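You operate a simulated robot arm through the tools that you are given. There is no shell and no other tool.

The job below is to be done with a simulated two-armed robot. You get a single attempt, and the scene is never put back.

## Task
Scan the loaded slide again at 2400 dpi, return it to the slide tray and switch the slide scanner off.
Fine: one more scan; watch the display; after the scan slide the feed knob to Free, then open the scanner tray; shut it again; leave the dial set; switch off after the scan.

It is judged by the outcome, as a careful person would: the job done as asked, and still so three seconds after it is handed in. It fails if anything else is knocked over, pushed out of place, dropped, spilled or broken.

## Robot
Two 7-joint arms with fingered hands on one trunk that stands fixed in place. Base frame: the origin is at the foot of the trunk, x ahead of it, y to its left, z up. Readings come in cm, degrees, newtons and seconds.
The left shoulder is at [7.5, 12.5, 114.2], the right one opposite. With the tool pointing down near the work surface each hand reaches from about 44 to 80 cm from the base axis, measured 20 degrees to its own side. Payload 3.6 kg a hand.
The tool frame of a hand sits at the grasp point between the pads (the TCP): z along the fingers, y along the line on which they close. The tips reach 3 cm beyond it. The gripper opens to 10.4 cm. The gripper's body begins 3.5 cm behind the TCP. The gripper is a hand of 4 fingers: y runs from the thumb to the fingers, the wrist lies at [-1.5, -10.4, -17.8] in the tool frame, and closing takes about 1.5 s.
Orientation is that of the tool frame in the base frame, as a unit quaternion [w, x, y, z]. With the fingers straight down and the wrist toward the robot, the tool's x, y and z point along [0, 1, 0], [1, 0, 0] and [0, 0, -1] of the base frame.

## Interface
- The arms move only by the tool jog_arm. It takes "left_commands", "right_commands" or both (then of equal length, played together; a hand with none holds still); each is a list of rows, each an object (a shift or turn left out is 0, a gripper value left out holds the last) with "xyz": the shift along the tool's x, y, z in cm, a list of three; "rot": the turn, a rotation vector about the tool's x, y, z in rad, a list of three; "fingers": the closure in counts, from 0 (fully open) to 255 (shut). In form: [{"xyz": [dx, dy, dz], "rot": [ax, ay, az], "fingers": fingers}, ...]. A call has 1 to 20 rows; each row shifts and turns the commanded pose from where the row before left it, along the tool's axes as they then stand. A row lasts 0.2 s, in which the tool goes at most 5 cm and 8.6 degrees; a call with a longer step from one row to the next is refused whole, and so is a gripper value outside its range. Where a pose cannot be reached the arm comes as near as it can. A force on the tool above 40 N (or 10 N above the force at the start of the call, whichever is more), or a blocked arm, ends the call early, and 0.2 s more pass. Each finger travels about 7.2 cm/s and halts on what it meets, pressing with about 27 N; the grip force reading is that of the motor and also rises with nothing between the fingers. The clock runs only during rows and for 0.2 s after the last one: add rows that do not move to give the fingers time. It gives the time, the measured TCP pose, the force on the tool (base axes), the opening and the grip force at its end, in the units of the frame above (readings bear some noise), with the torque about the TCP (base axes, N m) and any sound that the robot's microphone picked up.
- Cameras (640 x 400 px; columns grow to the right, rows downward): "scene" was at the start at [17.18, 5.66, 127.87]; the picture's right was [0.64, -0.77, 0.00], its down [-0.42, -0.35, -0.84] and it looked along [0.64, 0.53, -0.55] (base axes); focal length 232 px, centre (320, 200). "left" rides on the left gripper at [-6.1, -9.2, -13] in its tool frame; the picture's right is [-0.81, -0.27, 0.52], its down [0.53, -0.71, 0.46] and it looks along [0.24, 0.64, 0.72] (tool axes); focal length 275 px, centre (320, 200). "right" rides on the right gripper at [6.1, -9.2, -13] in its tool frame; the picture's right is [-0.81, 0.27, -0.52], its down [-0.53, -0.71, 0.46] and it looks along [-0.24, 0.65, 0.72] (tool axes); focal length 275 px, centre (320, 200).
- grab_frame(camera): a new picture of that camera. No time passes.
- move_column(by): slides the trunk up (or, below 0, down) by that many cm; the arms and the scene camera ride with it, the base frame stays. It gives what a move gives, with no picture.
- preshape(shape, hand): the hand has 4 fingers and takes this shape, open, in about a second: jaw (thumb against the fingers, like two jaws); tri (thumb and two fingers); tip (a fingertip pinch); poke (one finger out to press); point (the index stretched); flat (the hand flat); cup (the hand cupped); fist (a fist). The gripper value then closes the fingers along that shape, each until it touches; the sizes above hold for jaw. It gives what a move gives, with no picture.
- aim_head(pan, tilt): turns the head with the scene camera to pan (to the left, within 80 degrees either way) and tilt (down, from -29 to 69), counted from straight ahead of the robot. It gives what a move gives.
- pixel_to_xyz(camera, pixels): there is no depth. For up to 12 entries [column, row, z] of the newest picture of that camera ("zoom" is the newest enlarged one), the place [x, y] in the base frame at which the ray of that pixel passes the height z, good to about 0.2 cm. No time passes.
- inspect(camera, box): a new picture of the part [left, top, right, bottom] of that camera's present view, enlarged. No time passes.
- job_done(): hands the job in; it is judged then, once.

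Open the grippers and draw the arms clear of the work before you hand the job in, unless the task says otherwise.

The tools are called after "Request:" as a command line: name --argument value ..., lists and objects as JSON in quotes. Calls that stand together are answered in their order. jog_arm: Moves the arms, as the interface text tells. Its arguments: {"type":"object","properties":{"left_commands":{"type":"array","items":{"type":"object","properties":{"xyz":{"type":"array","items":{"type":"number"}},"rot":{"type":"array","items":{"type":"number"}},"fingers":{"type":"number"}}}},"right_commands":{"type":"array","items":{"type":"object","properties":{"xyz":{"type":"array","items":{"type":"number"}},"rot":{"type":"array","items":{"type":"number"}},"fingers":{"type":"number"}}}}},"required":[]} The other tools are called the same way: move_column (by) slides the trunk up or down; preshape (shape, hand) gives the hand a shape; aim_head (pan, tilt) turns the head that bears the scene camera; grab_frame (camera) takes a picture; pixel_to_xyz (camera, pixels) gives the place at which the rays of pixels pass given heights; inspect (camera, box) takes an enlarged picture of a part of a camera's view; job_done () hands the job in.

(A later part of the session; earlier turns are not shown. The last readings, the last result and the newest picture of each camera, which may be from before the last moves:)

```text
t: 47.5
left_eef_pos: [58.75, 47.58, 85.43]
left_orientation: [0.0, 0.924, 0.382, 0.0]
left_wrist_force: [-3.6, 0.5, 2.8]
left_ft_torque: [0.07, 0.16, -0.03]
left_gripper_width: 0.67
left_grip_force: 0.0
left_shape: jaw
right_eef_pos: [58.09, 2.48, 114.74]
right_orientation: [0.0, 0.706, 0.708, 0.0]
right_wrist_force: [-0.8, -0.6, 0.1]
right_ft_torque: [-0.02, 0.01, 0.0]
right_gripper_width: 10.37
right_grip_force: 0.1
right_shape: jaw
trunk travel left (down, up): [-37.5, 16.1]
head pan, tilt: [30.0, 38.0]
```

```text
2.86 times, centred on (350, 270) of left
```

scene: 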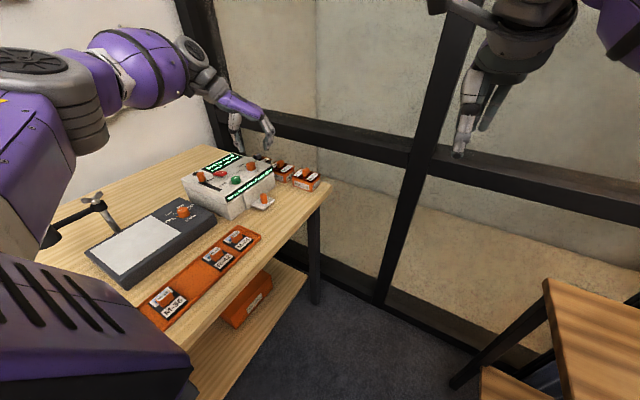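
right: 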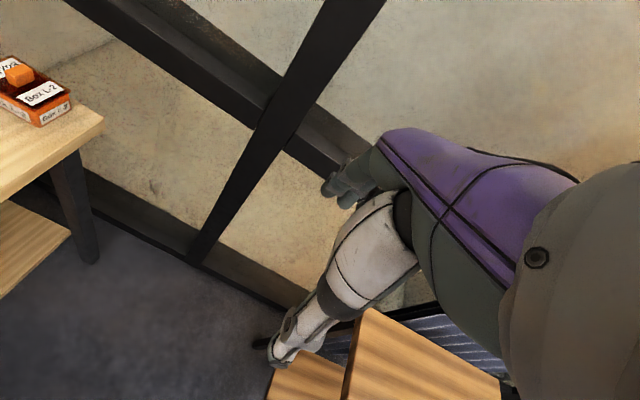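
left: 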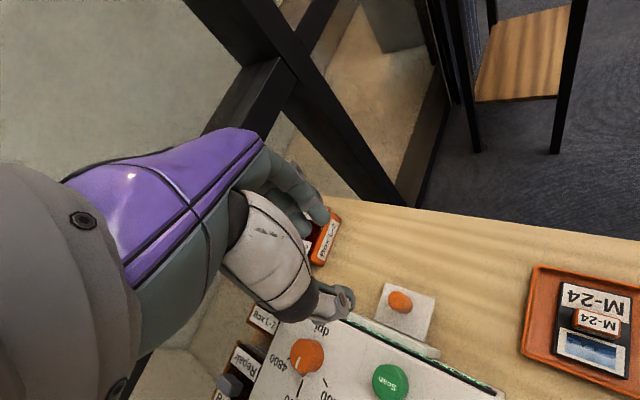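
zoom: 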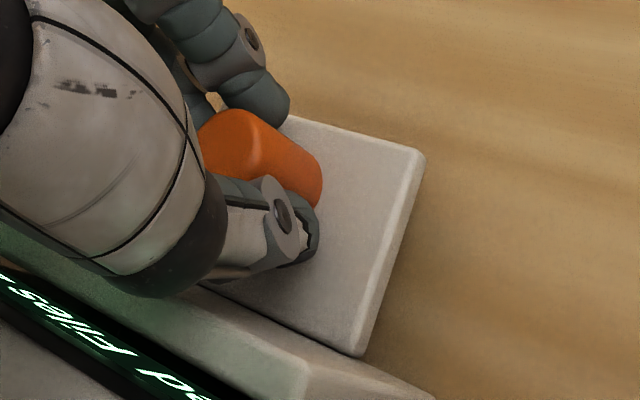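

The knob is between thumb and index but the grip reads 0 N. I close fully to 255.

Request:
jog_arm --left_commands '[{"fingers": 255}, {}, {}, {}]'

Request:
inspect --camera "left" --box '[260, 200, 440, 340]'

Request:
inspect --camera "scene" --box '[241, 165, 289, 215]'

```text
t: 48.5
left_eef_pos: [58.78, 47.46, 85.37]
left_orientation: [0.0, 0.924, 0.381, 0.0]
left_wrist_force: [-8.6, 0.7, -0.9]
left_ft_torque: [0.02, 0.2, -0.02]
left_gripper_width: 0.69
left_grip_force: 26.9
left_shape: jaw
right_eef_pos: [57.85, 2.53, 114.69]
right_orientation: [0.001, 0.707, 0.707, 0.001]
right_wrist_force: [0.0, -1.3, 0.1]
right_ft_torque: [0.01, 0.03, 0.0]
right_gripper_width: 10.38
right_grip_force: 0.1
right_shape: jaw
trunk travel left (down, up): [-37.5, 16.1]
head pan, tilt: [30.0, 38.0]
```

```text
2.86 times, centred on (350, 270) of left
```

zoom: 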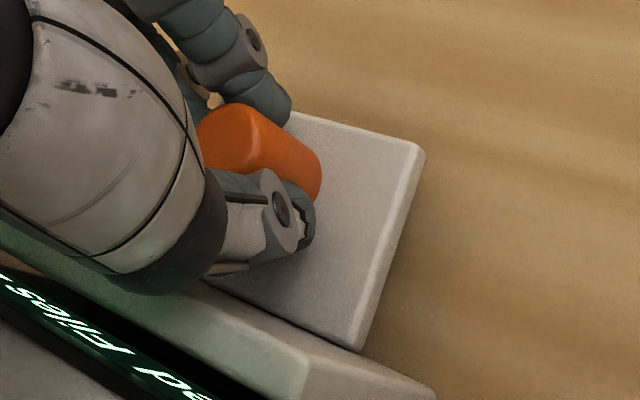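

```text
8.00 times, centred on (265, 190) of scene
```

zoom: 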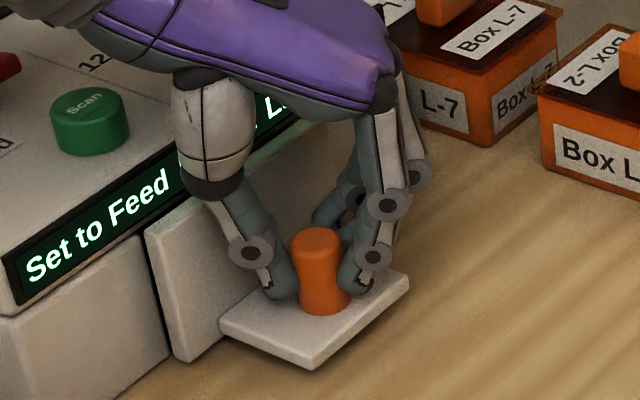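

Gripped at 27 N and the drawer already slides a little. I pull it straight toward −y, 4 cm first.

Request:
jog_arm --left_commands '[{"xyz": [-0.57, 0.57, 0]}, {"xyz": [-0.57, 0.57, 0]}, {"xyz": [-0.57, 0.57, 0]}, {"xyz": [-0.57, 0.57, 0]}, {"xyz": [-0.57, 0.57, 0]}, {}]'

Request:
inspect --camera "scene" --box '[205, 150, 317, 220]'

```text
t: 49.9
left_eef_pos: [58.77, 43.56, 85.42]
left_orientation: [-0.001, 0.924, 0.382, -0.001]
left_wrist_force: [-10.4, 0.5, -0.2]
left_ft_torque: [-0.01, 0.33, -0.03]
left_gripper_width: 0.72
left_grip_force: 26.9
left_shape: jaw
right_eef_pos: [57.97, 2.43, 114.75]
right_orientation: [0.001, 0.707, 0.707, 0.001]
right_wrist_force: [0.0, -0.2, 0.3]
right_ft_torque: [0.02, 0.0, 0.02]
right_gripper_width: 10.36
right_grip_force: 0.1
right_shape: jaw
trunk travel left (down, up): [-37.5, 16.1]
head pan, tilt: [30.0, 38.0]
```

```text
5.71 times, centred on (261, 185) of scene
```

zoom: 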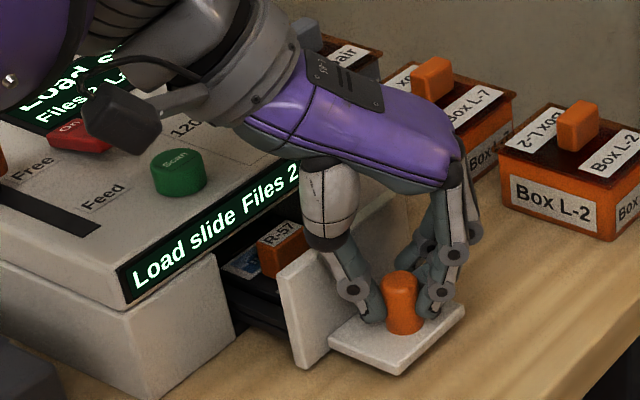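

The drawer opens, showing slide R-57 inside. I pull another 4 cm.

Request:
jog_arm --left_commands '[{"xyz": [-0.57, 0.57, 0]}, {"xyz": [-0.57, 0.57, 0]}, {"xyz": [-0.57, 0.57, 0]}, {"xyz": [-0.57, 0.57, 0]}, {"xyz": [-0.57, 0.57, 0]}, {}]'

Request:
inspect --camera "scene" --box '[205, 150, 317, 220]'

```text
t: 51.3
left_eef_pos: [58.83, 39.49, 85.32]
left_orientation: [0.0, 0.924, 0.381, -0.001]
left_wrist_force: [-10.5, 0.9, 0.3]
left_ft_torque: [0.01, 0.28, -0.04]
left_gripper_width: 0.69
left_grip_force: 27.1
left_shape: jaw
right_eef_pos: [57.86, 2.55, 114.85]
right_orientation: [0.0, 0.707, 0.707, 0.0]
right_wrist_force: [-0.1, 0.5, -0.5]
right_ft_torque: [0.0, -0.01, 0.0]
right_gripper_width: 10.39
right_grip_force: 0.0
right_shape: jaw
trunk travel left (down, up): [-37.5, 16.1]
head pan, tilt: [30.0, 38.0]
```

```text
5.71 times, centred on (261, 185) of scene
```

zoom: 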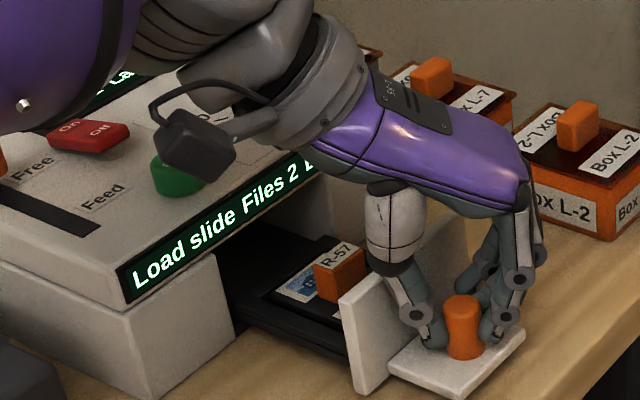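

The slide is almost fully out of the opening. I pull a bit more, gently, to the stop.

Request:
jog_arm --left_commands '[{"xyz": [-0.35, 0.35, 0]}, {"xyz": [-0.35, 0.35, 0]}, {"xyz": [-0.35, 0.35, 0]}, {"xyz": [-0.35, 0.35, 0]}, {}]'

Request:
inspect --camera "scene" --box '[205, 150, 317, 220]'

```text
t: 52.5
left_eef_pos: [58.67, 37.92, 85.42]
left_orientation: [0.0, 0.923, 0.384, 0.001]
left_wrist_force: [-8.9, 27.0, 4.3]
left_ft_torque: [0.7, 0.33, 0.06]
left_gripper_width: 0.74
left_grip_force: 27.1
left_shape: jaw
right_eef_pos: [58.01, 2.71, 114.84]
right_orientation: [0.0, 0.707, 0.707, 0.0]
right_wrist_force: [-0.1, 1.1, 0.1]
right_ft_torque: [0.0, 0.0, -0.03]
right_gripper_width: 10.39
right_grip_force: 0.0
right_shape: jaw
trunk travel left (down, up): [-37.5, 16.1]
head pan, tilt: [30.0, 38.0]
```

```text
5.71 times, centred on (261, 185) of scene
```

zoom: 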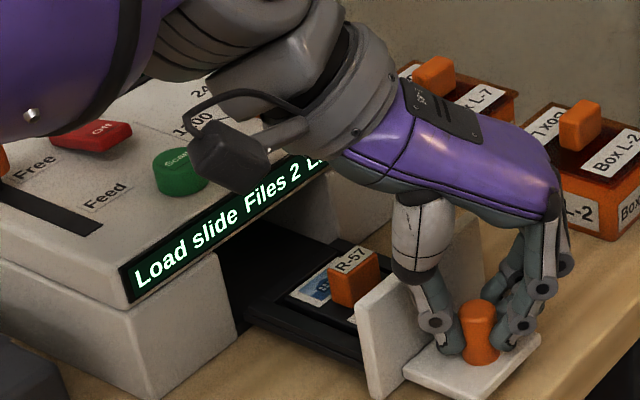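

The drawer is at its stop (27 N). I relax the pull a little, open to the earlier width and lift off.

Request:
jog_arm --left_commands '[{"xyz": [0.18, -0.18, 0]}, {"fingers": 220}, {"fingers": 185}, {"fingers": 165}, {}, {}, {"xyz": [0, 0, -1.5]}, {"xyz": [0, 0, -3]}, {"xyz": [0, 0, -4]}, {"xyz": [0, 0, -4]}, {"xyz": [0, 0, -4]}, {}]'

Request:
inspect --camera "scene" --box '[180, 140, 308, 220]'

Request:
grab_frame --camera "left"

```text
t: 55.1
left_eef_pos: [58.85, 37.79, 101.73]
left_orientation: [0.0, 0.924, 0.382, 0.0]
left_wrist_force: [0.0, 0.7, -0.2]
left_ft_torque: [0.0, -0.02, -0.02]
left_gripper_width: 3.66
left_grip_force: 0.0
left_shape: jaw
right_eef_pos: [58.07, 2.59, 114.65]
right_orientation: [-0.001, 0.707, 0.707, -0.001]
right_wrist_force: [-0.2, -0.5, 0.2]
right_ft_torque: [-0.01, 0.0, -0.02]
right_gripper_width: 10.38
right_grip_force: 0.1
right_shape: jaw
trunk travel left (down, up): [-37.5, 16.1]
head pan, tilt: [30.0, 38.0]
```

```text
5.00 times, centred on (244, 180) of scene
```

zoom: 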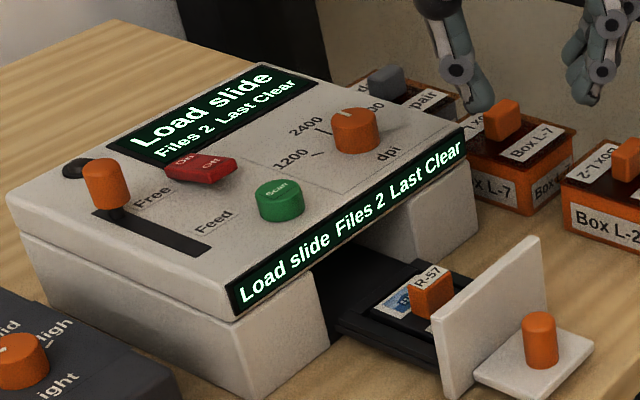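

```text
taken
```

left: 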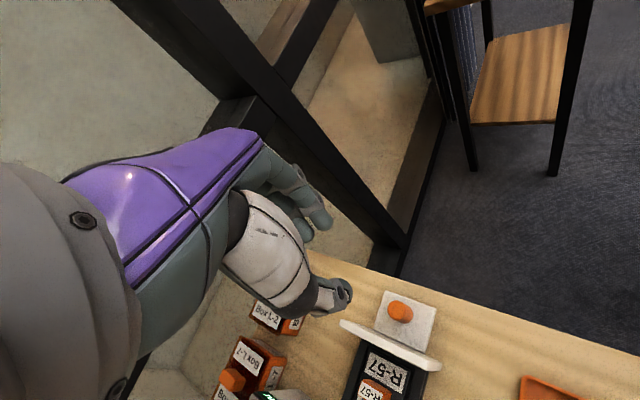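

Slide R-57 sits in the drawer with its label toward −y like the slides in the tray. I enlarge it in both cameras to measure its grip tab.

Request:
inspect --camera "scene" --box '[246, 178, 294, 208]'

Request:
pixel_to_xyz --camera "zoom" --pixels '[[250, 150, 84], [250, 150, 87], [170, 190, 84], [170, 190, 87], [345, 232, 83], [345, 232, 86]]'

Request:
inspect --camera "left" --box '[320, 280, 480, 400]'

```text
13.33 times, centred on (270, 193) of scene
```

zoom: 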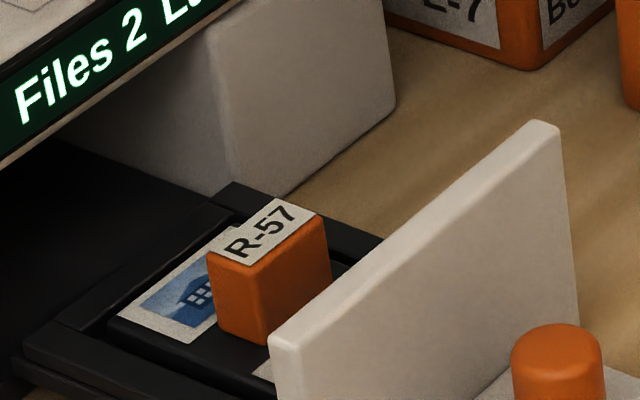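

```text
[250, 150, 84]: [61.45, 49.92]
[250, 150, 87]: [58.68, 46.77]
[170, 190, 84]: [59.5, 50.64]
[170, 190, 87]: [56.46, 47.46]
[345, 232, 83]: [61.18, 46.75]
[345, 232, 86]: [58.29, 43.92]
```

```text
3.33 times, centred on (400, 340) of left
```

zoom: 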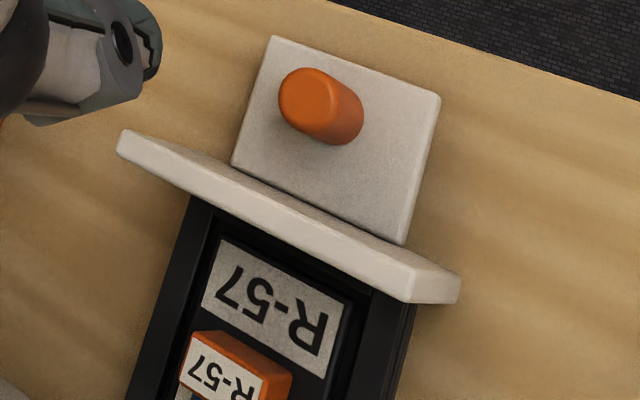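

The tab is wider along x, so I return the hand to yaw 0 and move above the slide for a look from the left camera.

Request:
jog_arm --left_commands '[{"rot": [0, 0, -0.1309]}, {"rot": [0, 0, -0.1309]}, {"rot": [0, 0, -0.1309]}, {"rot": [0, 0, -0.1309]}, {"rot": [0, 0, -0.1309]}, {"rot": [0, 0, -0.1309]}, {"xyz": [3.3, 0, 0], "fingers": 110}, {"xyz": [3.3, 0, 0]}, {}, {}]'

Request:
grab_frame --camera "left"

Request:
inspect --camera "left" --box '[300, 220, 500, 360]'

```text
t: 57.3
left_eef_pos: [58.62, 44.37, 101.8]
left_orientation: [0.0, 0.708, 0.706, 0.0]
left_wrist_force: [-0.6, 0.3, -0.3]
left_ft_torque: [0.01, 0.0, 0.01]
left_gripper_width: 5.88
left_grip_force: 0.0
left_shape: jaw
right_eef_pos: [58.15, 2.47, 114.67]
right_orientation: [0.0, 0.707, 0.707, -0.001]
right_wrist_force: [-0.2, 0.6, -0.4]
right_ft_torque: [-0.02, 0.01, 0.0]
right_gripper_width: 10.38
right_grip_force: 0.1
right_shape: jaw
trunk travel left (down, up): [-37.5, 16.1]
head pan, tilt: [30.0, 38.0]
```

```text
taken
```

left: 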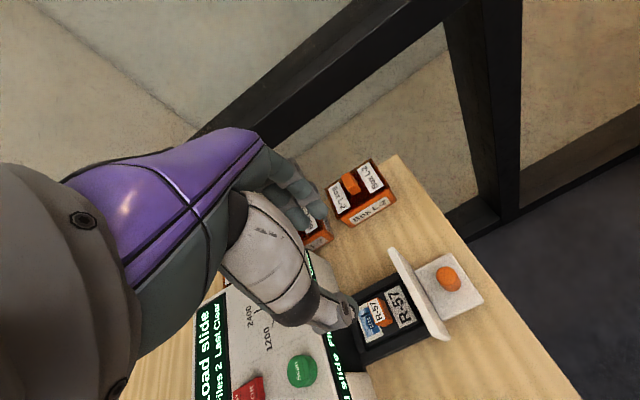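

```text
2.86 times, centred on (400, 290) of left
```

zoom: 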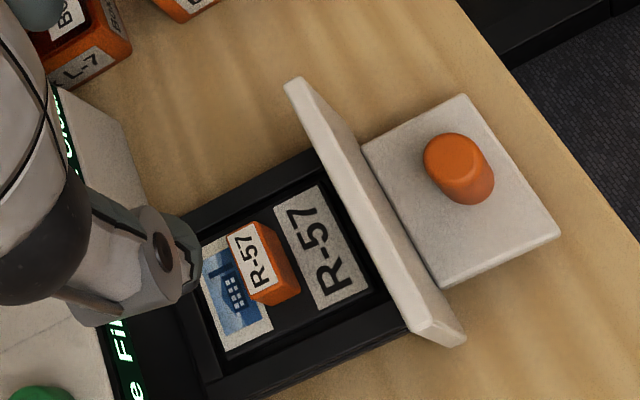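

I query the tab's top corners in this enlargement, then the same in a fresh scene enlargement.

Request:
pixel_to_xyz --camera "zoom" --pixels '[[253, 260, 82], [253, 260, 86], [228, 233, 84], [258, 222, 84], [280, 286, 84], [248, 298, 84], [320, 185, 81.5], [375, 290, 81.5], [240, 352, 81.5], [290, 80, 87], [460, 345, 85], [395, 325, 82]]'

Request:
inspect --camera "scene" --box '[246, 178, 294, 208]'

Request:
pixel_to_xyz --camera "zoom" --pixels '[[265, 230, 82], [265, 230, 86], [207, 252, 84], [270, 198, 84], [324, 215, 84], [263, 265, 84], [262, 343, 81.5], [217, 330, 81.5], [333, 280, 81.5], [120, 315, 81.5], [270, 340, 87], [545, 125, 87]]'

```text
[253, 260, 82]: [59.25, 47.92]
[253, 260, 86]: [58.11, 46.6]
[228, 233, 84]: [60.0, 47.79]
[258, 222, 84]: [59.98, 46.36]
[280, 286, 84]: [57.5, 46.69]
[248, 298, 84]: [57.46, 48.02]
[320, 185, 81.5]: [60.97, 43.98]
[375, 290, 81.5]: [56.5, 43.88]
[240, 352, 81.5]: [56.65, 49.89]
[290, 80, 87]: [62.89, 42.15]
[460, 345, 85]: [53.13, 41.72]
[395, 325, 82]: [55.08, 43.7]
```

```text
13.33 times, centred on (270, 193) of scene
```

zoom: 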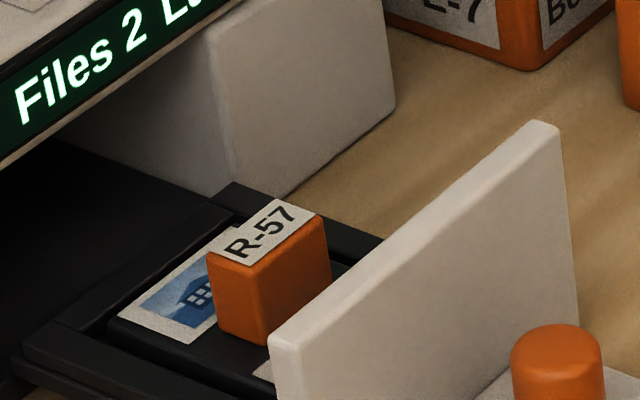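

```text
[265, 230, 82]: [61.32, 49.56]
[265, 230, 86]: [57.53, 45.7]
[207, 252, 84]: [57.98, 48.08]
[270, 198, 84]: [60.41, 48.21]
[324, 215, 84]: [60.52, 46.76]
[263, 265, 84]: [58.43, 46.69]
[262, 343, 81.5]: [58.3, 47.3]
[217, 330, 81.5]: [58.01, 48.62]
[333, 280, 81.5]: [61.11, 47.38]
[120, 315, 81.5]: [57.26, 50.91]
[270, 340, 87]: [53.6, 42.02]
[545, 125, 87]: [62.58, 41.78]
```

The tab's top centre is (58.65, 47.1, 84.6), 2.5 cm along x and 1.4 cm along y. I check the finger spread in the scene view before lowering.

Request:
inspect --camera "scene" --box '[230, 110, 310, 210]'

Request:
inspect --camera "left" --box '[240, 150, 400, 340]'

```text
4.00 times, centred on (270, 160) of scene
```

zoom: 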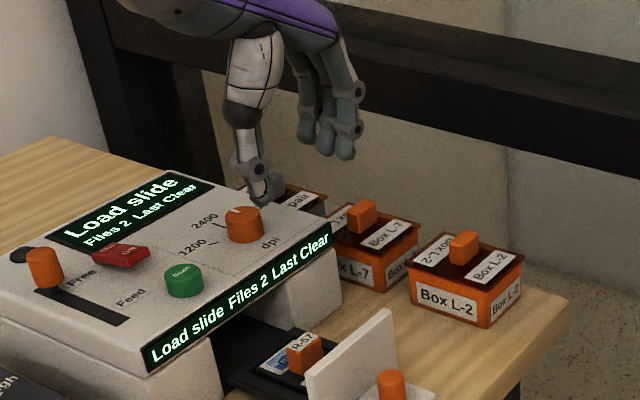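

```text
2.11 times, centred on (320, 245) of left
```

zoom: 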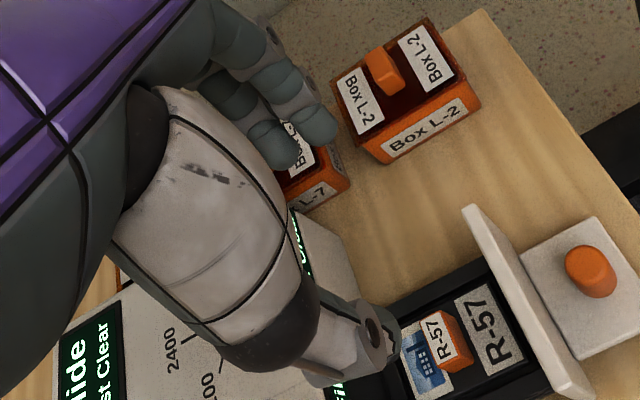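

By my estimate the thumb sits at tool x≈0 and the fingers at about −0.65, +1.1 and +2.8 cm, so centring at y≈47 leaves room to the scanner's front. I lower partway.

Request:
jog_arm --left_commands '[{"xyz": [2.6, 0, 0]}, {"xyz": [0, 0, 3]}, {"xyz": [0, 0, 3]}, {"xyz": [0, 0, 3]}, {"xyz": [0, 0, 2.8]}, {}, {}]'

Request:
inspect --camera "left" --box '[260, 180, 420, 320]'

Request:
inspect --camera "scene" --box '[225, 145, 305, 215]'

```text
t: 58.9
left_eef_pos: [59.03, 46.94, 89.86]
left_orientation: [0.0, 0.707, 0.707, 0.0]
left_wrist_force: [-0.1, -0.3, -0.2]
left_ft_torque: [0.02, 0.05, 0.01]
left_gripper_width: 5.85
left_grip_force: 0.1
left_shape: jaw
right_eef_pos: [58.05, 2.5, 114.7]
right_orientation: [0.001, 0.707, 0.707, 0.0]
right_wrist_force: [-0.3, 0.0, -0.6]
right_ft_torque: [0.0, -0.01, -0.02]
right_gripper_width: 10.34
right_grip_force: 0.1
right_shape: jaw
trunk travel left (down, up): [-37.5, 16.1]
head pan, tilt: [30.0, 38.0]
```

```text
2.86 times, centred on (340, 250) of left
```

zoom: 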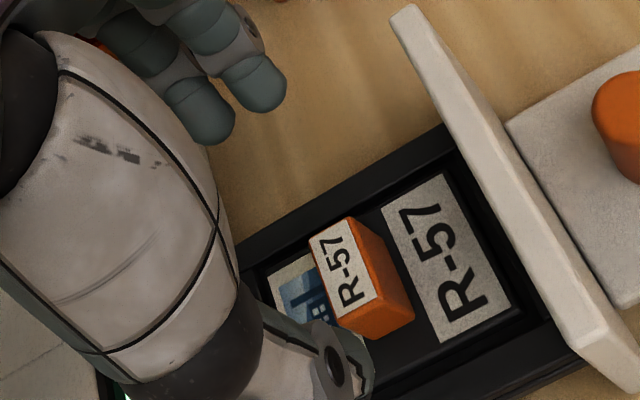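

```text
5.71 times, centred on (265, 180) of scene
```

zoom: 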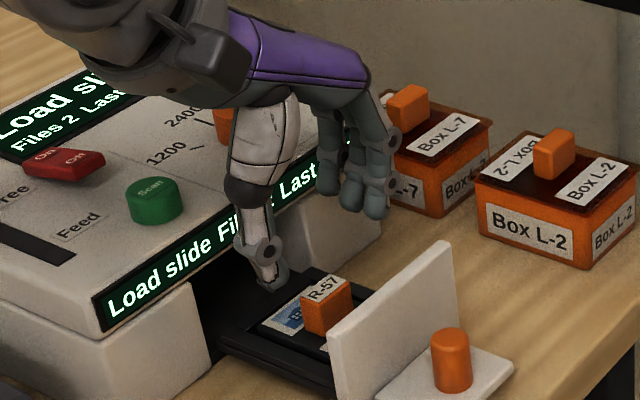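

The tab is nearly on the axis; I shift −0.25 in x, +0.1 in y and lower so the tips flank the tab.

Request:
jog_arm --left_commands '[{"xyz": [0.1, -0.25, 0.8]}, {"xyz": [0, 0, 1.2]}, {"xyz": [0, 0, 1.2]}, {"xyz": [0, 0, 0.9]}, {}, {}]'

Request:
inspect --camera "left" --box '[260, 180, 420, 320]'

Request:
inspect --camera "scene" --box '[225, 145, 305, 215]'

```text
t: 60.3
left_eef_pos: [58.62, 47.04, 86.0]
left_orientation: [0.0, 0.708, 0.706, -0.001]
left_wrist_force: [0.7, 0.1, -0.2]
left_ft_torque: [0.01, 0.01, -0.03]
left_gripper_width: 5.87
left_grip_force: 0.1
left_shape: jaw
right_eef_pos: [58.12, 2.55, 114.68]
right_orientation: [0.0, 0.707, 0.708, 0.001]
right_wrist_force: [0.1, 0.3, 0.1]
right_ft_torque: [0.02, 0.04, 0.02]
right_gripper_width: 10.35
right_grip_force: 0.0
right_shape: jaw
trunk travel left (down, up): [-37.5, 16.1]
head pan, tilt: [30.0, 38.0]
```

```text
2.86 times, centred on (340, 250) of left
```

zoom: 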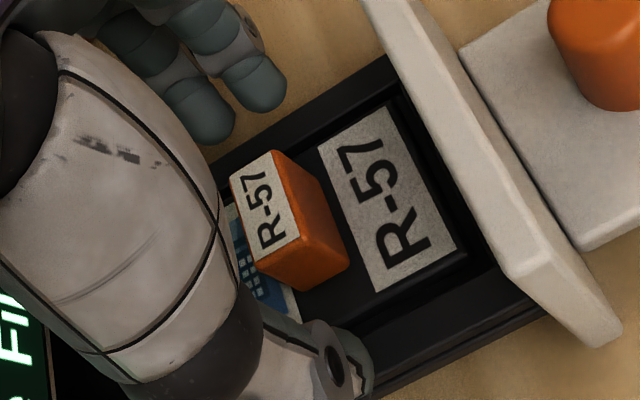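

```text
5.71 times, centred on (265, 180) of scene
```

zoom: 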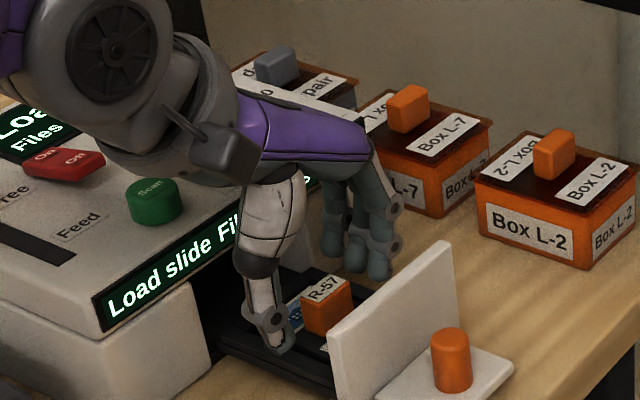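

Tips are about 1.6 cm below the tab top. I lower 0.3 more and close on the tab.

Request:
jog_arm --left_commands '[{"xyz": [0, 0, 0.3]}, {"fingers": 150}, {"fingers": 180}, {"fingers": 205}, {"fingers": 230}, {"fingers": 250}, {}, {}]'

Request:
inspect --camera "left" --box '[260, 180, 420, 320]'

Request:
inspect --camera "scene" --box '[225, 145, 305, 215]'

```text
t: 62.1
left_eef_pos: [58.5, 47.01, 85.69]
left_orientation: [0.0, 0.708, 0.707, 0.0]
left_wrist_force: [-3.0, -0.2, 0.6]
left_ft_torque: [-0.04, 0.07, 0.09]
left_gripper_width: 1.82
left_grip_force: 26.7
left_shape: jaw
right_eef_pos: [58.1, 2.54, 114.84]
right_orientation: [0.001, 0.707, 0.707, 0.001]
right_wrist_force: [-0.7, 0.5, -0.6]
right_ft_torque: [-0.02, 0.0, 0.0]
right_gripper_width: 10.35
right_grip_force: 0.0
right_shape: jaw
trunk travel left (down, up): [-37.5, 16.1]
head pan, tilt: [30.0, 38.0]
```

```text
2.86 times, centred on (340, 250) of left
```

zoom: 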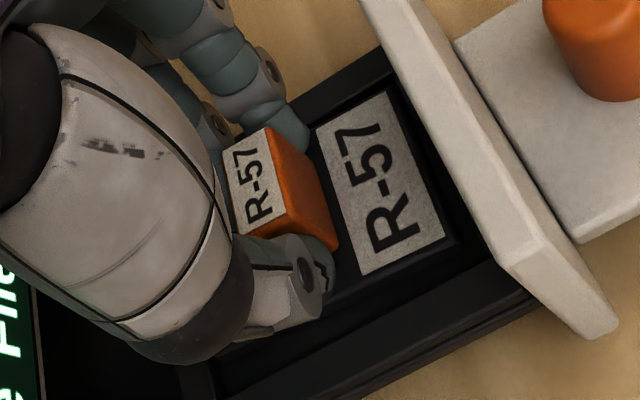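

```text
5.71 times, centred on (265, 180) of scene
```

zoom: 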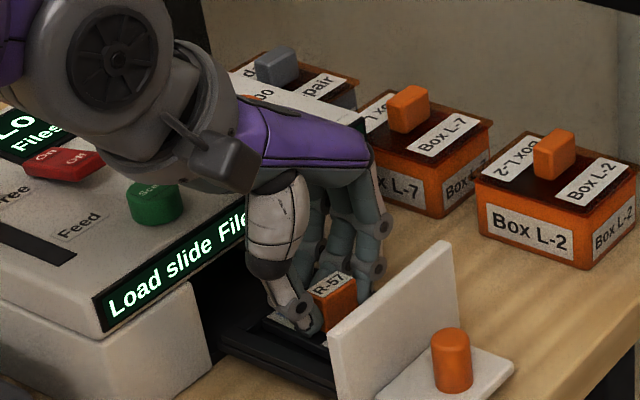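

Gripped at 27 N. I lift straight up slowly.

Request:
jog_arm --left_commands '[{"xyz": [0, 0, -0.5]}, {"xyz": [0, 0, -0.8]}, {"xyz": [0, 0, -1.2]}, {"xyz": [0, 0, -1.5]}, {}]'

Request:
inspect --camera "scene" --box '[225, 145, 305, 215]'

Request:
inspect --camera "left" --box '[260, 180, 420, 320]'

```text
t: 63.3
left_eef_pos: [58.44, 47.09, 89.71]
left_orientation: [0.0, 0.707, 0.707, -0.001]
left_wrist_force: [-0.3, 1.2, -0.9]
left_ft_torque: [0.0, -0.02, 0.01]
left_gripper_width: 1.72
left_grip_force: 27.7
left_shape: jaw
right_eef_pos: [57.94, 2.46, 114.64]
right_orientation: [0.0, 0.708, 0.706, 0.0]
right_wrist_force: [0.1, 0.0, 0.0]
right_ft_torque: [0.02, -0.02, -0.01]
right_gripper_width: 10.36
right_grip_force: 0.1
right_shape: jaw
trunk travel left (down, up): [-37.5, 16.1]
head pan, tilt: [30.0, 38.0]
```

```text
5.71 times, centred on (265, 180) of scene
```

zoom: 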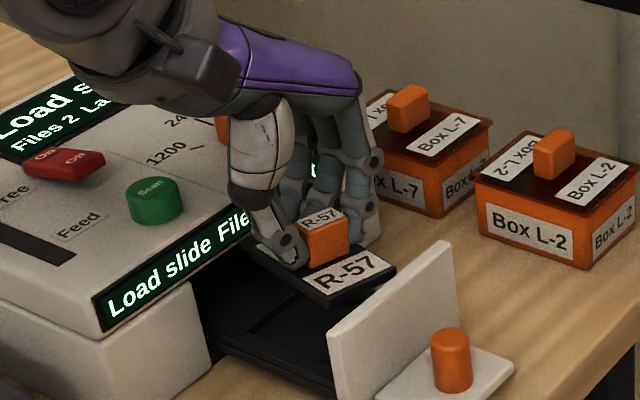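

```text
2.86 times, centred on (340, 250) of left
```

zoom: 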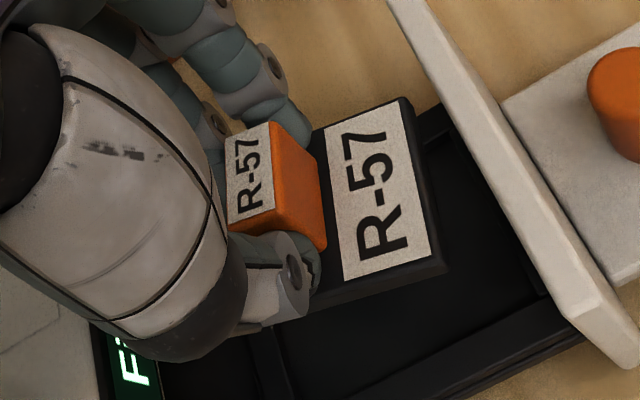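

The slide is lifted, turned a few degrees clockwise in the grip (label edge slope changed). I raise further and look at its attitude.

Request:
jog_arm --left_commands '[{"xyz": [0, 0, -3]}, {"xyz": [0, 0, -3]}, {"xyz": [0, 0, -2]}, {"xyz": [-0.8, -3, 0]}, {"xyz": [-0.8, -3.5, 0]}, {}, {}]'

Request:
inspect --camera "scene" --box '[205, 120, 301, 190]'

Request:
inspect --camera "left" --box '[260, 180, 420, 320]'

```text
t: 64.9
left_eef_pos: [51.9, 45.52, 97.54]
left_orientation: [0.0, 0.708, 0.706, 0.0]
left_wrist_force: [0.0, -1.0, 0.3]
left_ft_torque: [0.04, -0.01, -0.01]
left_gripper_width: 1.7
left_grip_force: 27.4
left_shape: jaw
right_eef_pos: [58.17, 2.6, 114.73]
right_orientation: [0.001, 0.707, 0.707, 0.0]
right_wrist_force: [-0.3, 0.2, -0.3]
right_ft_torque: [0.01, 0.01, 0.01]
right_gripper_width: 10.36
right_grip_force: 0.1
right_shape: jaw
trunk travel left (down, up): [-37.5, 16.1]
head pan, tilt: [30.0, 38.0]
```

```text
5.71 times, centred on (253, 155) of scene
```

zoom: 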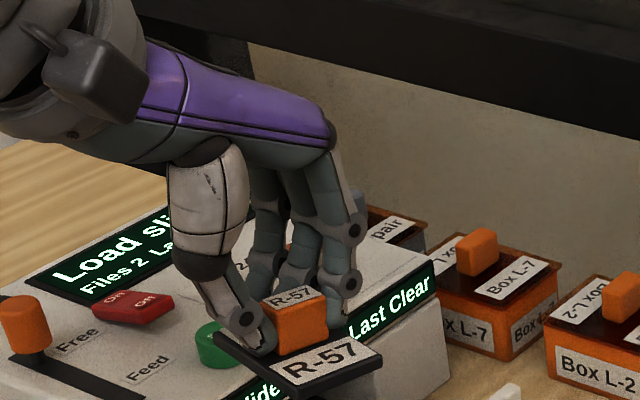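

```text
2.86 times, centred on (340, 250) of left
```

zoom: 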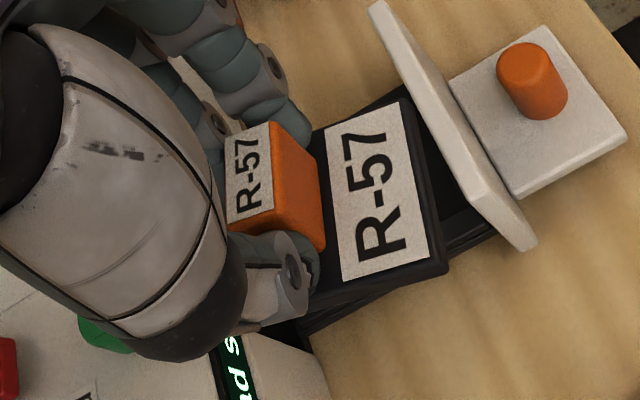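

I compute the slide's yaw in the grip from its label corners at the slide's current height (z≈93.6).

Request:
pixel_to_xyz --camera "zoom" --pixels '[[405, 98, 93.5], [447, 272, 93.5], [326, 129, 93.6], [400, 104, 93.6], [344, 283, 93.6], [431, 254, 93.6], [228, 140, 96.4], [268, 123, 96.4], [272, 205, 96.4], [230, 222, 96.4], [320, 290, 93.5], [312, 130, 93.5]]'

```text
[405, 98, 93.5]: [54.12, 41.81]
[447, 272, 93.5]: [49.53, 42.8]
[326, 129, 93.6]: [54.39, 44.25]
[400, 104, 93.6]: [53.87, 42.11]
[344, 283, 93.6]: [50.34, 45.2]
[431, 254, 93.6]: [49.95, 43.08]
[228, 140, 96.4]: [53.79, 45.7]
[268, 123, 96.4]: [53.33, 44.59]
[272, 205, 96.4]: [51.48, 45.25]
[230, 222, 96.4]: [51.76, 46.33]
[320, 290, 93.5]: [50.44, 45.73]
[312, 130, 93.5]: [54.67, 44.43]
```

The slide appears yawed about −12° in the grip. As a calibration check I query the drawer plate's edges, which should be axis-aligned.

Request:
pixel_to_xyz --camera "zoom" --pixels '[[568, 28, 81.2], [626, 136, 81.2], [450, 84, 81.2], [513, 198, 81.2], [372, 5, 87], [530, 248, 87], [548, 70, 84.3]]'

Request:
inspect --camera "left" --box '[300, 200, 420, 290]'

```text
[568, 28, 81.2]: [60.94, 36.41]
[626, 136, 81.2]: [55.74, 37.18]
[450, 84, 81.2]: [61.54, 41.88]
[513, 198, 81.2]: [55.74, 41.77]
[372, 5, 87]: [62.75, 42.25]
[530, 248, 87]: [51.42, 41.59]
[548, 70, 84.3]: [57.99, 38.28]
```

```text
4.44 times, centred on (360, 245) of left
```

zoom: 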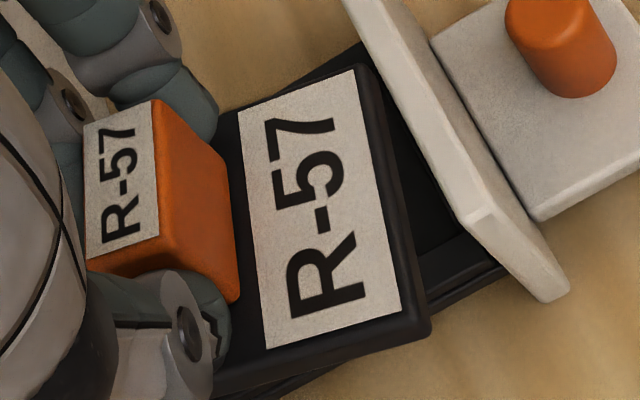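

The reference edges read about 0°, so the slide's yaw is roughly −12°. I carry it above the empty slot (x≈30.7, y≈44.4) and turn the hand +12° to compensate.

Request:
jog_arm --left_commands '[{"xyz": [-0.2, -4.3, 0]}, {"xyz": [-0.2, -4.3, 0]}, {"xyz": [-0.2, -4.3, 0]}, {"xyz": [-0.2, -4.3, 0]}, {"xyz": [-0.2, -4.3, 0]}, {"rot": [0, 0, -0.105]}, {"rot": [0, 0, -0.105]}, {}, {}]'

Request:
grab_frame --camera "left"

Request:
inspect --camera "scene" --box '[120, 180, 280, 330]'

```text
t: 66.9
left_eef_pos: [30.5, 44.59, 97.66]
left_orientation: [-0.001, 0.628, 0.778, 0.001]
left_wrist_force: [-0.2, -0.1, -0.2]
left_ft_torque: [0.02, -0.02, -0.02]
left_gripper_width: 1.67
left_grip_force: 27.1
left_shape: jaw
right_eef_pos: [58.17, 2.51, 114.66]
right_orientation: [0.0, 0.707, 0.707, 0.001]
right_wrist_force: [-0.3, -0.7, -0.4]
right_ft_torque: [0.02, -0.01, 0.0]
right_gripper_width: 10.38
right_grip_force: 0.0
right_shape: jaw
trunk travel left (down, up): [-37.5, 16.1]
head pan, tilt: [30.0, 38.0]
```

```text
taken
```

left: 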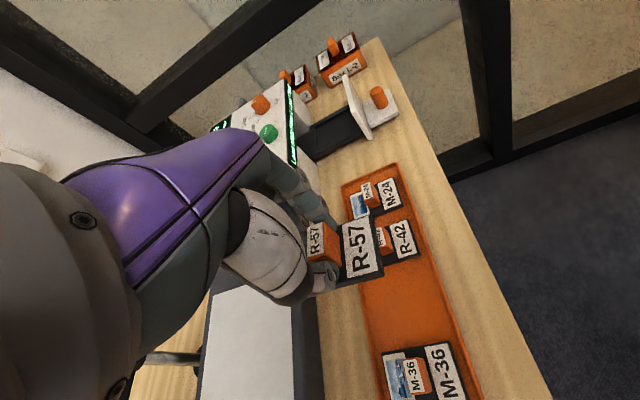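

```text
2.67 times, centred on (200, 255) of scene
```

zoom: 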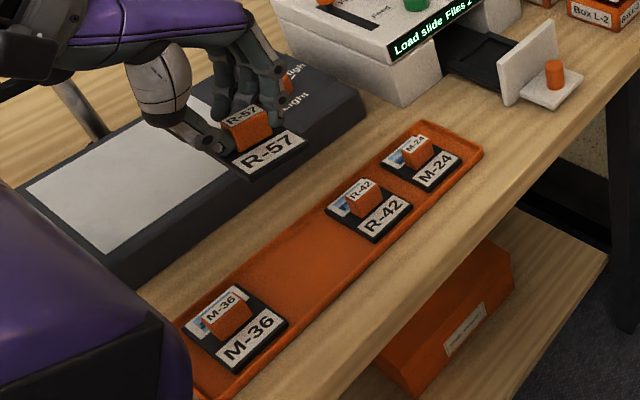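

The slide hangs above the tray with all neighbours in view. I enlarge the left picture to compare orientations and measure the slot.

Request:
inspect --camera "left" --box '[280, 160, 500, 400]'

Request:
pixel_to_xyz --camera "left" --pixels '[[345, 205, 81], [390, 205, 81]]'

```text
1.67 times, centred on (390, 280) of left
```

zoom: 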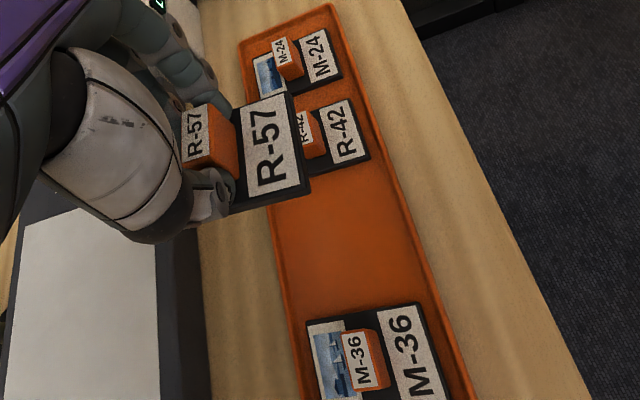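

```text
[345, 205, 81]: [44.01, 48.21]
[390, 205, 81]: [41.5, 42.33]
```

The slide is parallel to the tray within about 2° now. I query neighbour corners in the left enlargement (M-36: 307,322 and 418,303; R-42: 371,160) plus held slide corners.

Request:
pixel_to_xyz --camera "zoom" --pixels '[[307, 322, 80], [307, 322, 83], [418, 303, 80], [418, 303, 83], [371, 160, 80], [371, 160, 83], [290, 92, 93.6], [311, 191, 93.6], [232, 213, 93.6], [196, 143, 96.5], [278, 280, 80], [432, 270, 80]]'

Request:
inspect --camera "scene" --box '[140, 220, 268, 330]'

```text
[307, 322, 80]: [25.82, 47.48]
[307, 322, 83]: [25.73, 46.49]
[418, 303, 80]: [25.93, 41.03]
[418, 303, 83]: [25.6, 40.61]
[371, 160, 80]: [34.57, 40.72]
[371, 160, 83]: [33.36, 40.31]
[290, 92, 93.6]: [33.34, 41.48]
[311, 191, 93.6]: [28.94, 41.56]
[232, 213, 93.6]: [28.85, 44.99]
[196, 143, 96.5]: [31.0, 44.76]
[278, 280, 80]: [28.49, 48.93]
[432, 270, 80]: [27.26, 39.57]
```

```text
3.64 times, centred on (204, 275) of scene
```

zoom: 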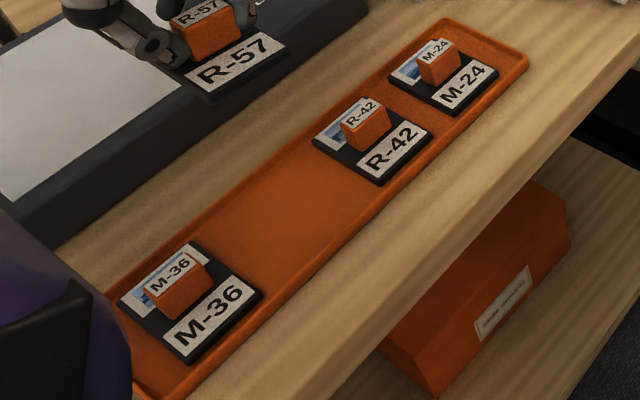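

I query the same corners in this scene enlargement to fix the slot's centre and slide height in the tray.

Request:
pixel_to_xyz --camera "zoom" --pixels '[[263, 293, 80], [263, 293, 83], [380, 184, 80], [380, 184, 83], [188, 362, 80.8], [263, 293, 80.8], [380, 184, 80.8], [432, 136, 80.8], [455, 115, 80.8], [498, 73, 80.8], [120, 303, 80.8], [315, 138, 80.8]]'

```text
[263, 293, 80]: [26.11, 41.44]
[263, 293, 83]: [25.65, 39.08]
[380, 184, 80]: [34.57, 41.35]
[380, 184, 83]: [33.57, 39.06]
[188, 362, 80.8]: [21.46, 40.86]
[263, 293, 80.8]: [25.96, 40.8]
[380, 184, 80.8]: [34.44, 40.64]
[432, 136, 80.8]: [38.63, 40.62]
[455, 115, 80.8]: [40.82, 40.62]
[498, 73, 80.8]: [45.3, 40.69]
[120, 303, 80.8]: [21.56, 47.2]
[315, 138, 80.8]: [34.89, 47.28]
```

Slide tops in the tray are at z≈80.8 and the empty slot's centre is (30.1, 44.0); the held slide's centre is about (31.1, 44.7). I shift accordingly, add 2° of yaw, and lower partway.

Request:
jog_arm --left_commands '[{"xyz": [-0.47, -1.16, 0]}, {"rot": [0, 0, -0.035], "xyz": [0, 0, 1]}, {"xyz": [0, 0, 2.5]}, {"xyz": [0, 0, 2.5]}, {"xyz": [0, 0, 2]}, {}, {}]'

Request:
inspect --camera "left" --box '[280, 160, 500, 400]'

Request:
pixel_to_xyz --camera "left" --pixels '[[345, 205, 81], [390, 205, 81]]'

Request:
inspect --camera "scene" --box '[140, 220, 268, 330]'

```text
t: 68.5
left_eef_pos: [29.43, 43.61, 89.66]
left_orientation: [0.0, 0.616, 0.788, 0.0]
left_wrist_force: [0.4, -0.2, 0.4]
left_ft_torque: [0.02, -0.02, 0.01]
left_gripper_width: 1.69
left_grip_force: 26.8
left_shape: jaw
right_eef_pos: [58.05, 2.52, 114.71]
right_orientation: [0.002, 0.707, 0.707, 0.001]
right_wrist_force: [-0.8, -0.5, -0.9]
right_ft_torque: [-0.03, -0.01, 0.04]
right_gripper_width: 10.37
right_grip_force: 0.1
right_shape: jaw
trunk travel left (down, up): [-37.5, 16.1]
head pan, tilt: [30.0, 38.0]
```

```text
1.67 times, centred on (390, 280) of left
```

zoom: 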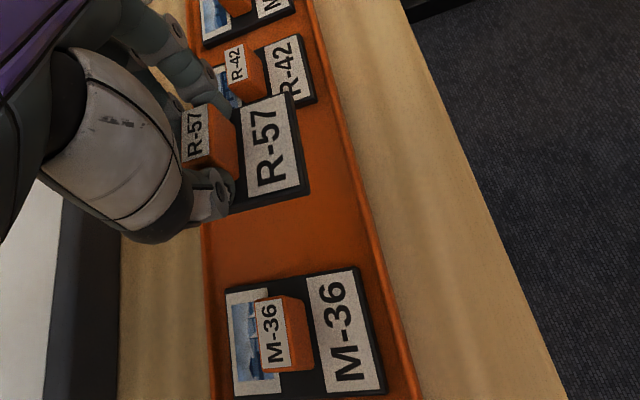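

```text
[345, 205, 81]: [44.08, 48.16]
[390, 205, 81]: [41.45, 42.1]
```

```text
3.64 times, centred on (204, 275) of scene
```

zoom: 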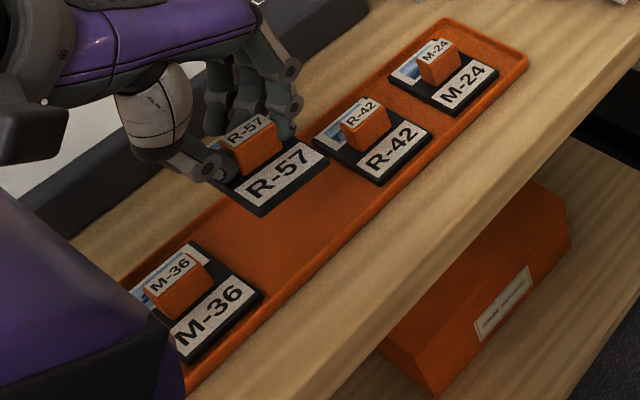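

I triangulate the held slide's front corners: scene zoom (328,161) and (262,212), then the same in the left view.

Request:
pixel_to_xyz --camera "zoom" --pixels '[[329, 160, 84], [329, 160, 87], [262, 212, 84], [262, 212, 87], [250, 130, 87], [250, 130, 90]]'

Request:
inspect --camera "left" --box '[290, 180, 410, 280]'

```text
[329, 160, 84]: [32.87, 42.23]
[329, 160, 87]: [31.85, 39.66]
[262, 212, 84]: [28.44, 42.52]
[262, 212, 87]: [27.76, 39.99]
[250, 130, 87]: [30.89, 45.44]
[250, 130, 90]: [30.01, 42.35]
```

```text
4.00 times, centred on (350, 230) of left
```

zoom: 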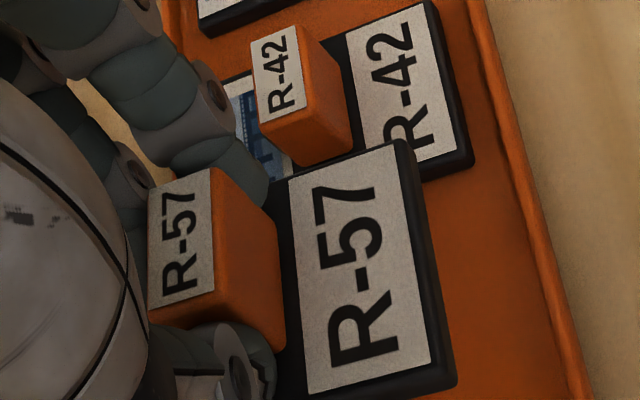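

I query the matching corners in the left enlargement: (408,141), (456,377) and tab centre (182,238).

Request:
pixel_to_xyz --camera "zoom" --pixels '[[408, 141, 84], [408, 141, 87], [456, 377, 84], [456, 377, 87], [182, 238, 87], [182, 238, 90], [472, 158, 80.8], [432, 2, 80.8], [400, 20, 80.8], [330, 350, 85.5], [293, 205, 85.5], [340, 45, 80.8]]'

```text
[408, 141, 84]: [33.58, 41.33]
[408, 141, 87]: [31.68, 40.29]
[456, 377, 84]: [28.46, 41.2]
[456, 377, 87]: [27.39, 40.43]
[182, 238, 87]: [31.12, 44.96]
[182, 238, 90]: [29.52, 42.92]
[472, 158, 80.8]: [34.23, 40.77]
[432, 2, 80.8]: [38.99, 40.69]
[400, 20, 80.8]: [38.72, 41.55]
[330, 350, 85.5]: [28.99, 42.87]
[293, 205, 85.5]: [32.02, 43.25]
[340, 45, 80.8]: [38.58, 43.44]
```

The held slide's front edge is at y≈40.7, centred at x≈30.1, yaw within ~1.5°, its top 3.66 cm below the TCP, so seating is expected at TCP z≈84.5. I lower to just above that.

Request:
jog_arm --left_commands '[{"xyz": [0, 0, 1.5]}, {"xyz": [0, 0, 1.5]}, {"xyz": [0, 0, 1.0]}, {"xyz": [0, 0, 0.4]}, {}, {}]'

Request:
inspect --camera "scene" --box '[150, 220, 262, 300]'

Request:
inspect --camera "left" --box '[280, 160, 440, 300]'

```text
t: 69.9
left_eef_pos: [29.63, 43.77, 85.2]
left_orientation: [0.0, 0.616, 0.788, 0.001]
left_wrist_force: [-0.3, 0.1, -0.3]
left_ft_torque: [0.0, 0.0, 0.03]
left_gripper_width: 1.67
left_grip_force: 27.2
left_shape: jaw
right_eef_pos: [58.21, 2.44, 114.65]
right_orientation: [0.002, 0.706, 0.708, 0.0]
right_wrist_force: [0.1, -0.3, -0.4]
right_ft_torque: [0.03, 0.04, 0.03]
right_gripper_width: 10.37
right_grip_force: 0.1
right_shape: jaw
trunk travel left (down, up): [-37.5, 16.1]
head pan, tilt: [30.0, 38.0]
```

```text
5.00 times, centred on (206, 260) of scene
```

zoom: 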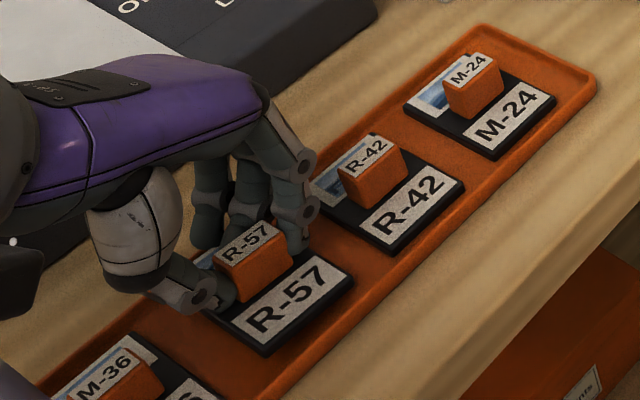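

```text
2.86 times, centred on (360, 230) of left
```

zoom: 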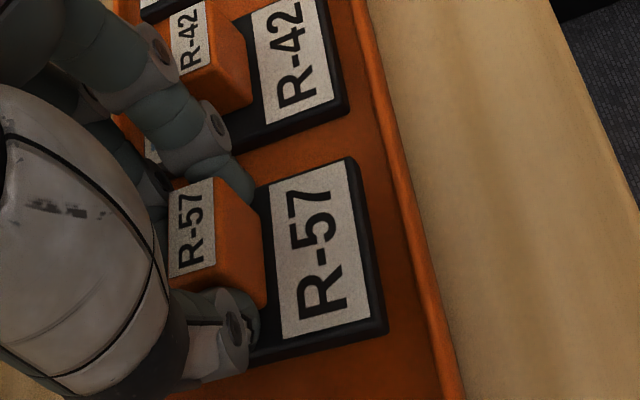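

The slide is parallel to R-42 and just above the tray floor. I lower in small steps until contact.

Request:
jog_arm --left_commands '[{"xyz": [0, 0, 0.2]}, {"xyz": [0, 0, 0.2]}, {"xyz": [0, 0, 0.2]}, {}]'

Request:
inspect --camera "scene" --box '[150, 220, 262, 300]'

```text
t: 70.9
left_eef_pos: [29.36, 43.71, 84.67]
left_orientation: [0.0, 0.616, 0.788, 0.0]
left_wrist_force: [0.0, 0.2, -0.5]
left_ft_torque: [0.0, 0.0, -0.01]
left_gripper_width: 1.66
left_grip_force: 26.8
left_shape: jaw
right_eef_pos: [58.04, 2.46, 114.74]
right_orientation: [0.001, 0.707, 0.707, -0.001]
right_wrist_force: [-0.6, 0.5, 0.6]
right_ft_torque: [-0.01, -0.03, 0.01]
right_gripper_width: 10.38
right_grip_force: 0.1
right_shape: jaw
trunk travel left (down, up): [-37.5, 16.1]
head pan, tilt: [30.0, 38.0]
```

```text
5.00 times, centred on (206, 260) of scene
```

zoom: 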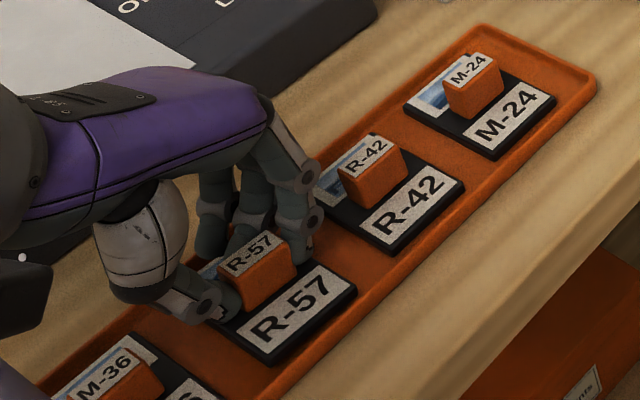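

No contact yet. I continue in 0.15 cm steps.

Request:
jog_arm --left_commands '[{"xyz": [0, 0, 0.15]}, {"xyz": [0, 0, 0.15]}, {"xyz": [0, 0, 0.15]}, {}]'

Request:
inspect --camera "scene" --box '[150, 220, 262, 300]'

```text
t: 71.9
left_eef_pos: [29.47, 43.74, 84.32]
left_orientation: [0.001, 0.616, 0.788, 0.002]
left_wrist_force: [-2.6, 1.4, 13.6]
left_ft_torque: [0.02, -0.24, 0.03]
left_gripper_width: 1.72
left_grip_force: 26.8
left_shape: jaw
right_eef_pos: [58.03, 2.42, 114.79]
right_orientation: [0.001, 0.707, 0.707, 0.001]
right_wrist_force: [0.0, 0.5, -0.2]
right_ft_torque: [-0.02, -0.01, -0.01]
right_gripper_width: 10.38
right_grip_force: 0.1
right_shape: jaw
trunk travel left (down, up): [-37.5, 16.1]
head pan, tilt: [30.0, 38.0]
```

```text
5.00 times, centred on (206, 260) of scene
```

zoom: 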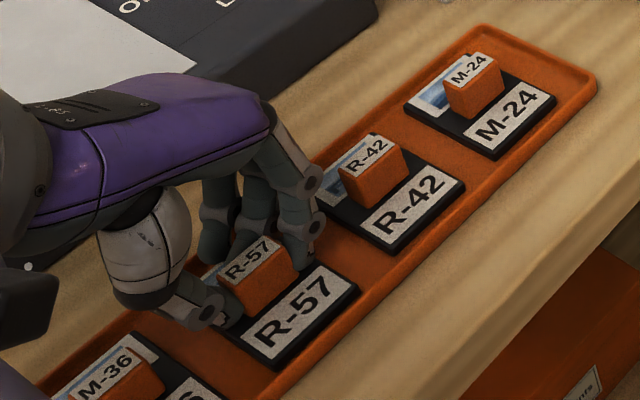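

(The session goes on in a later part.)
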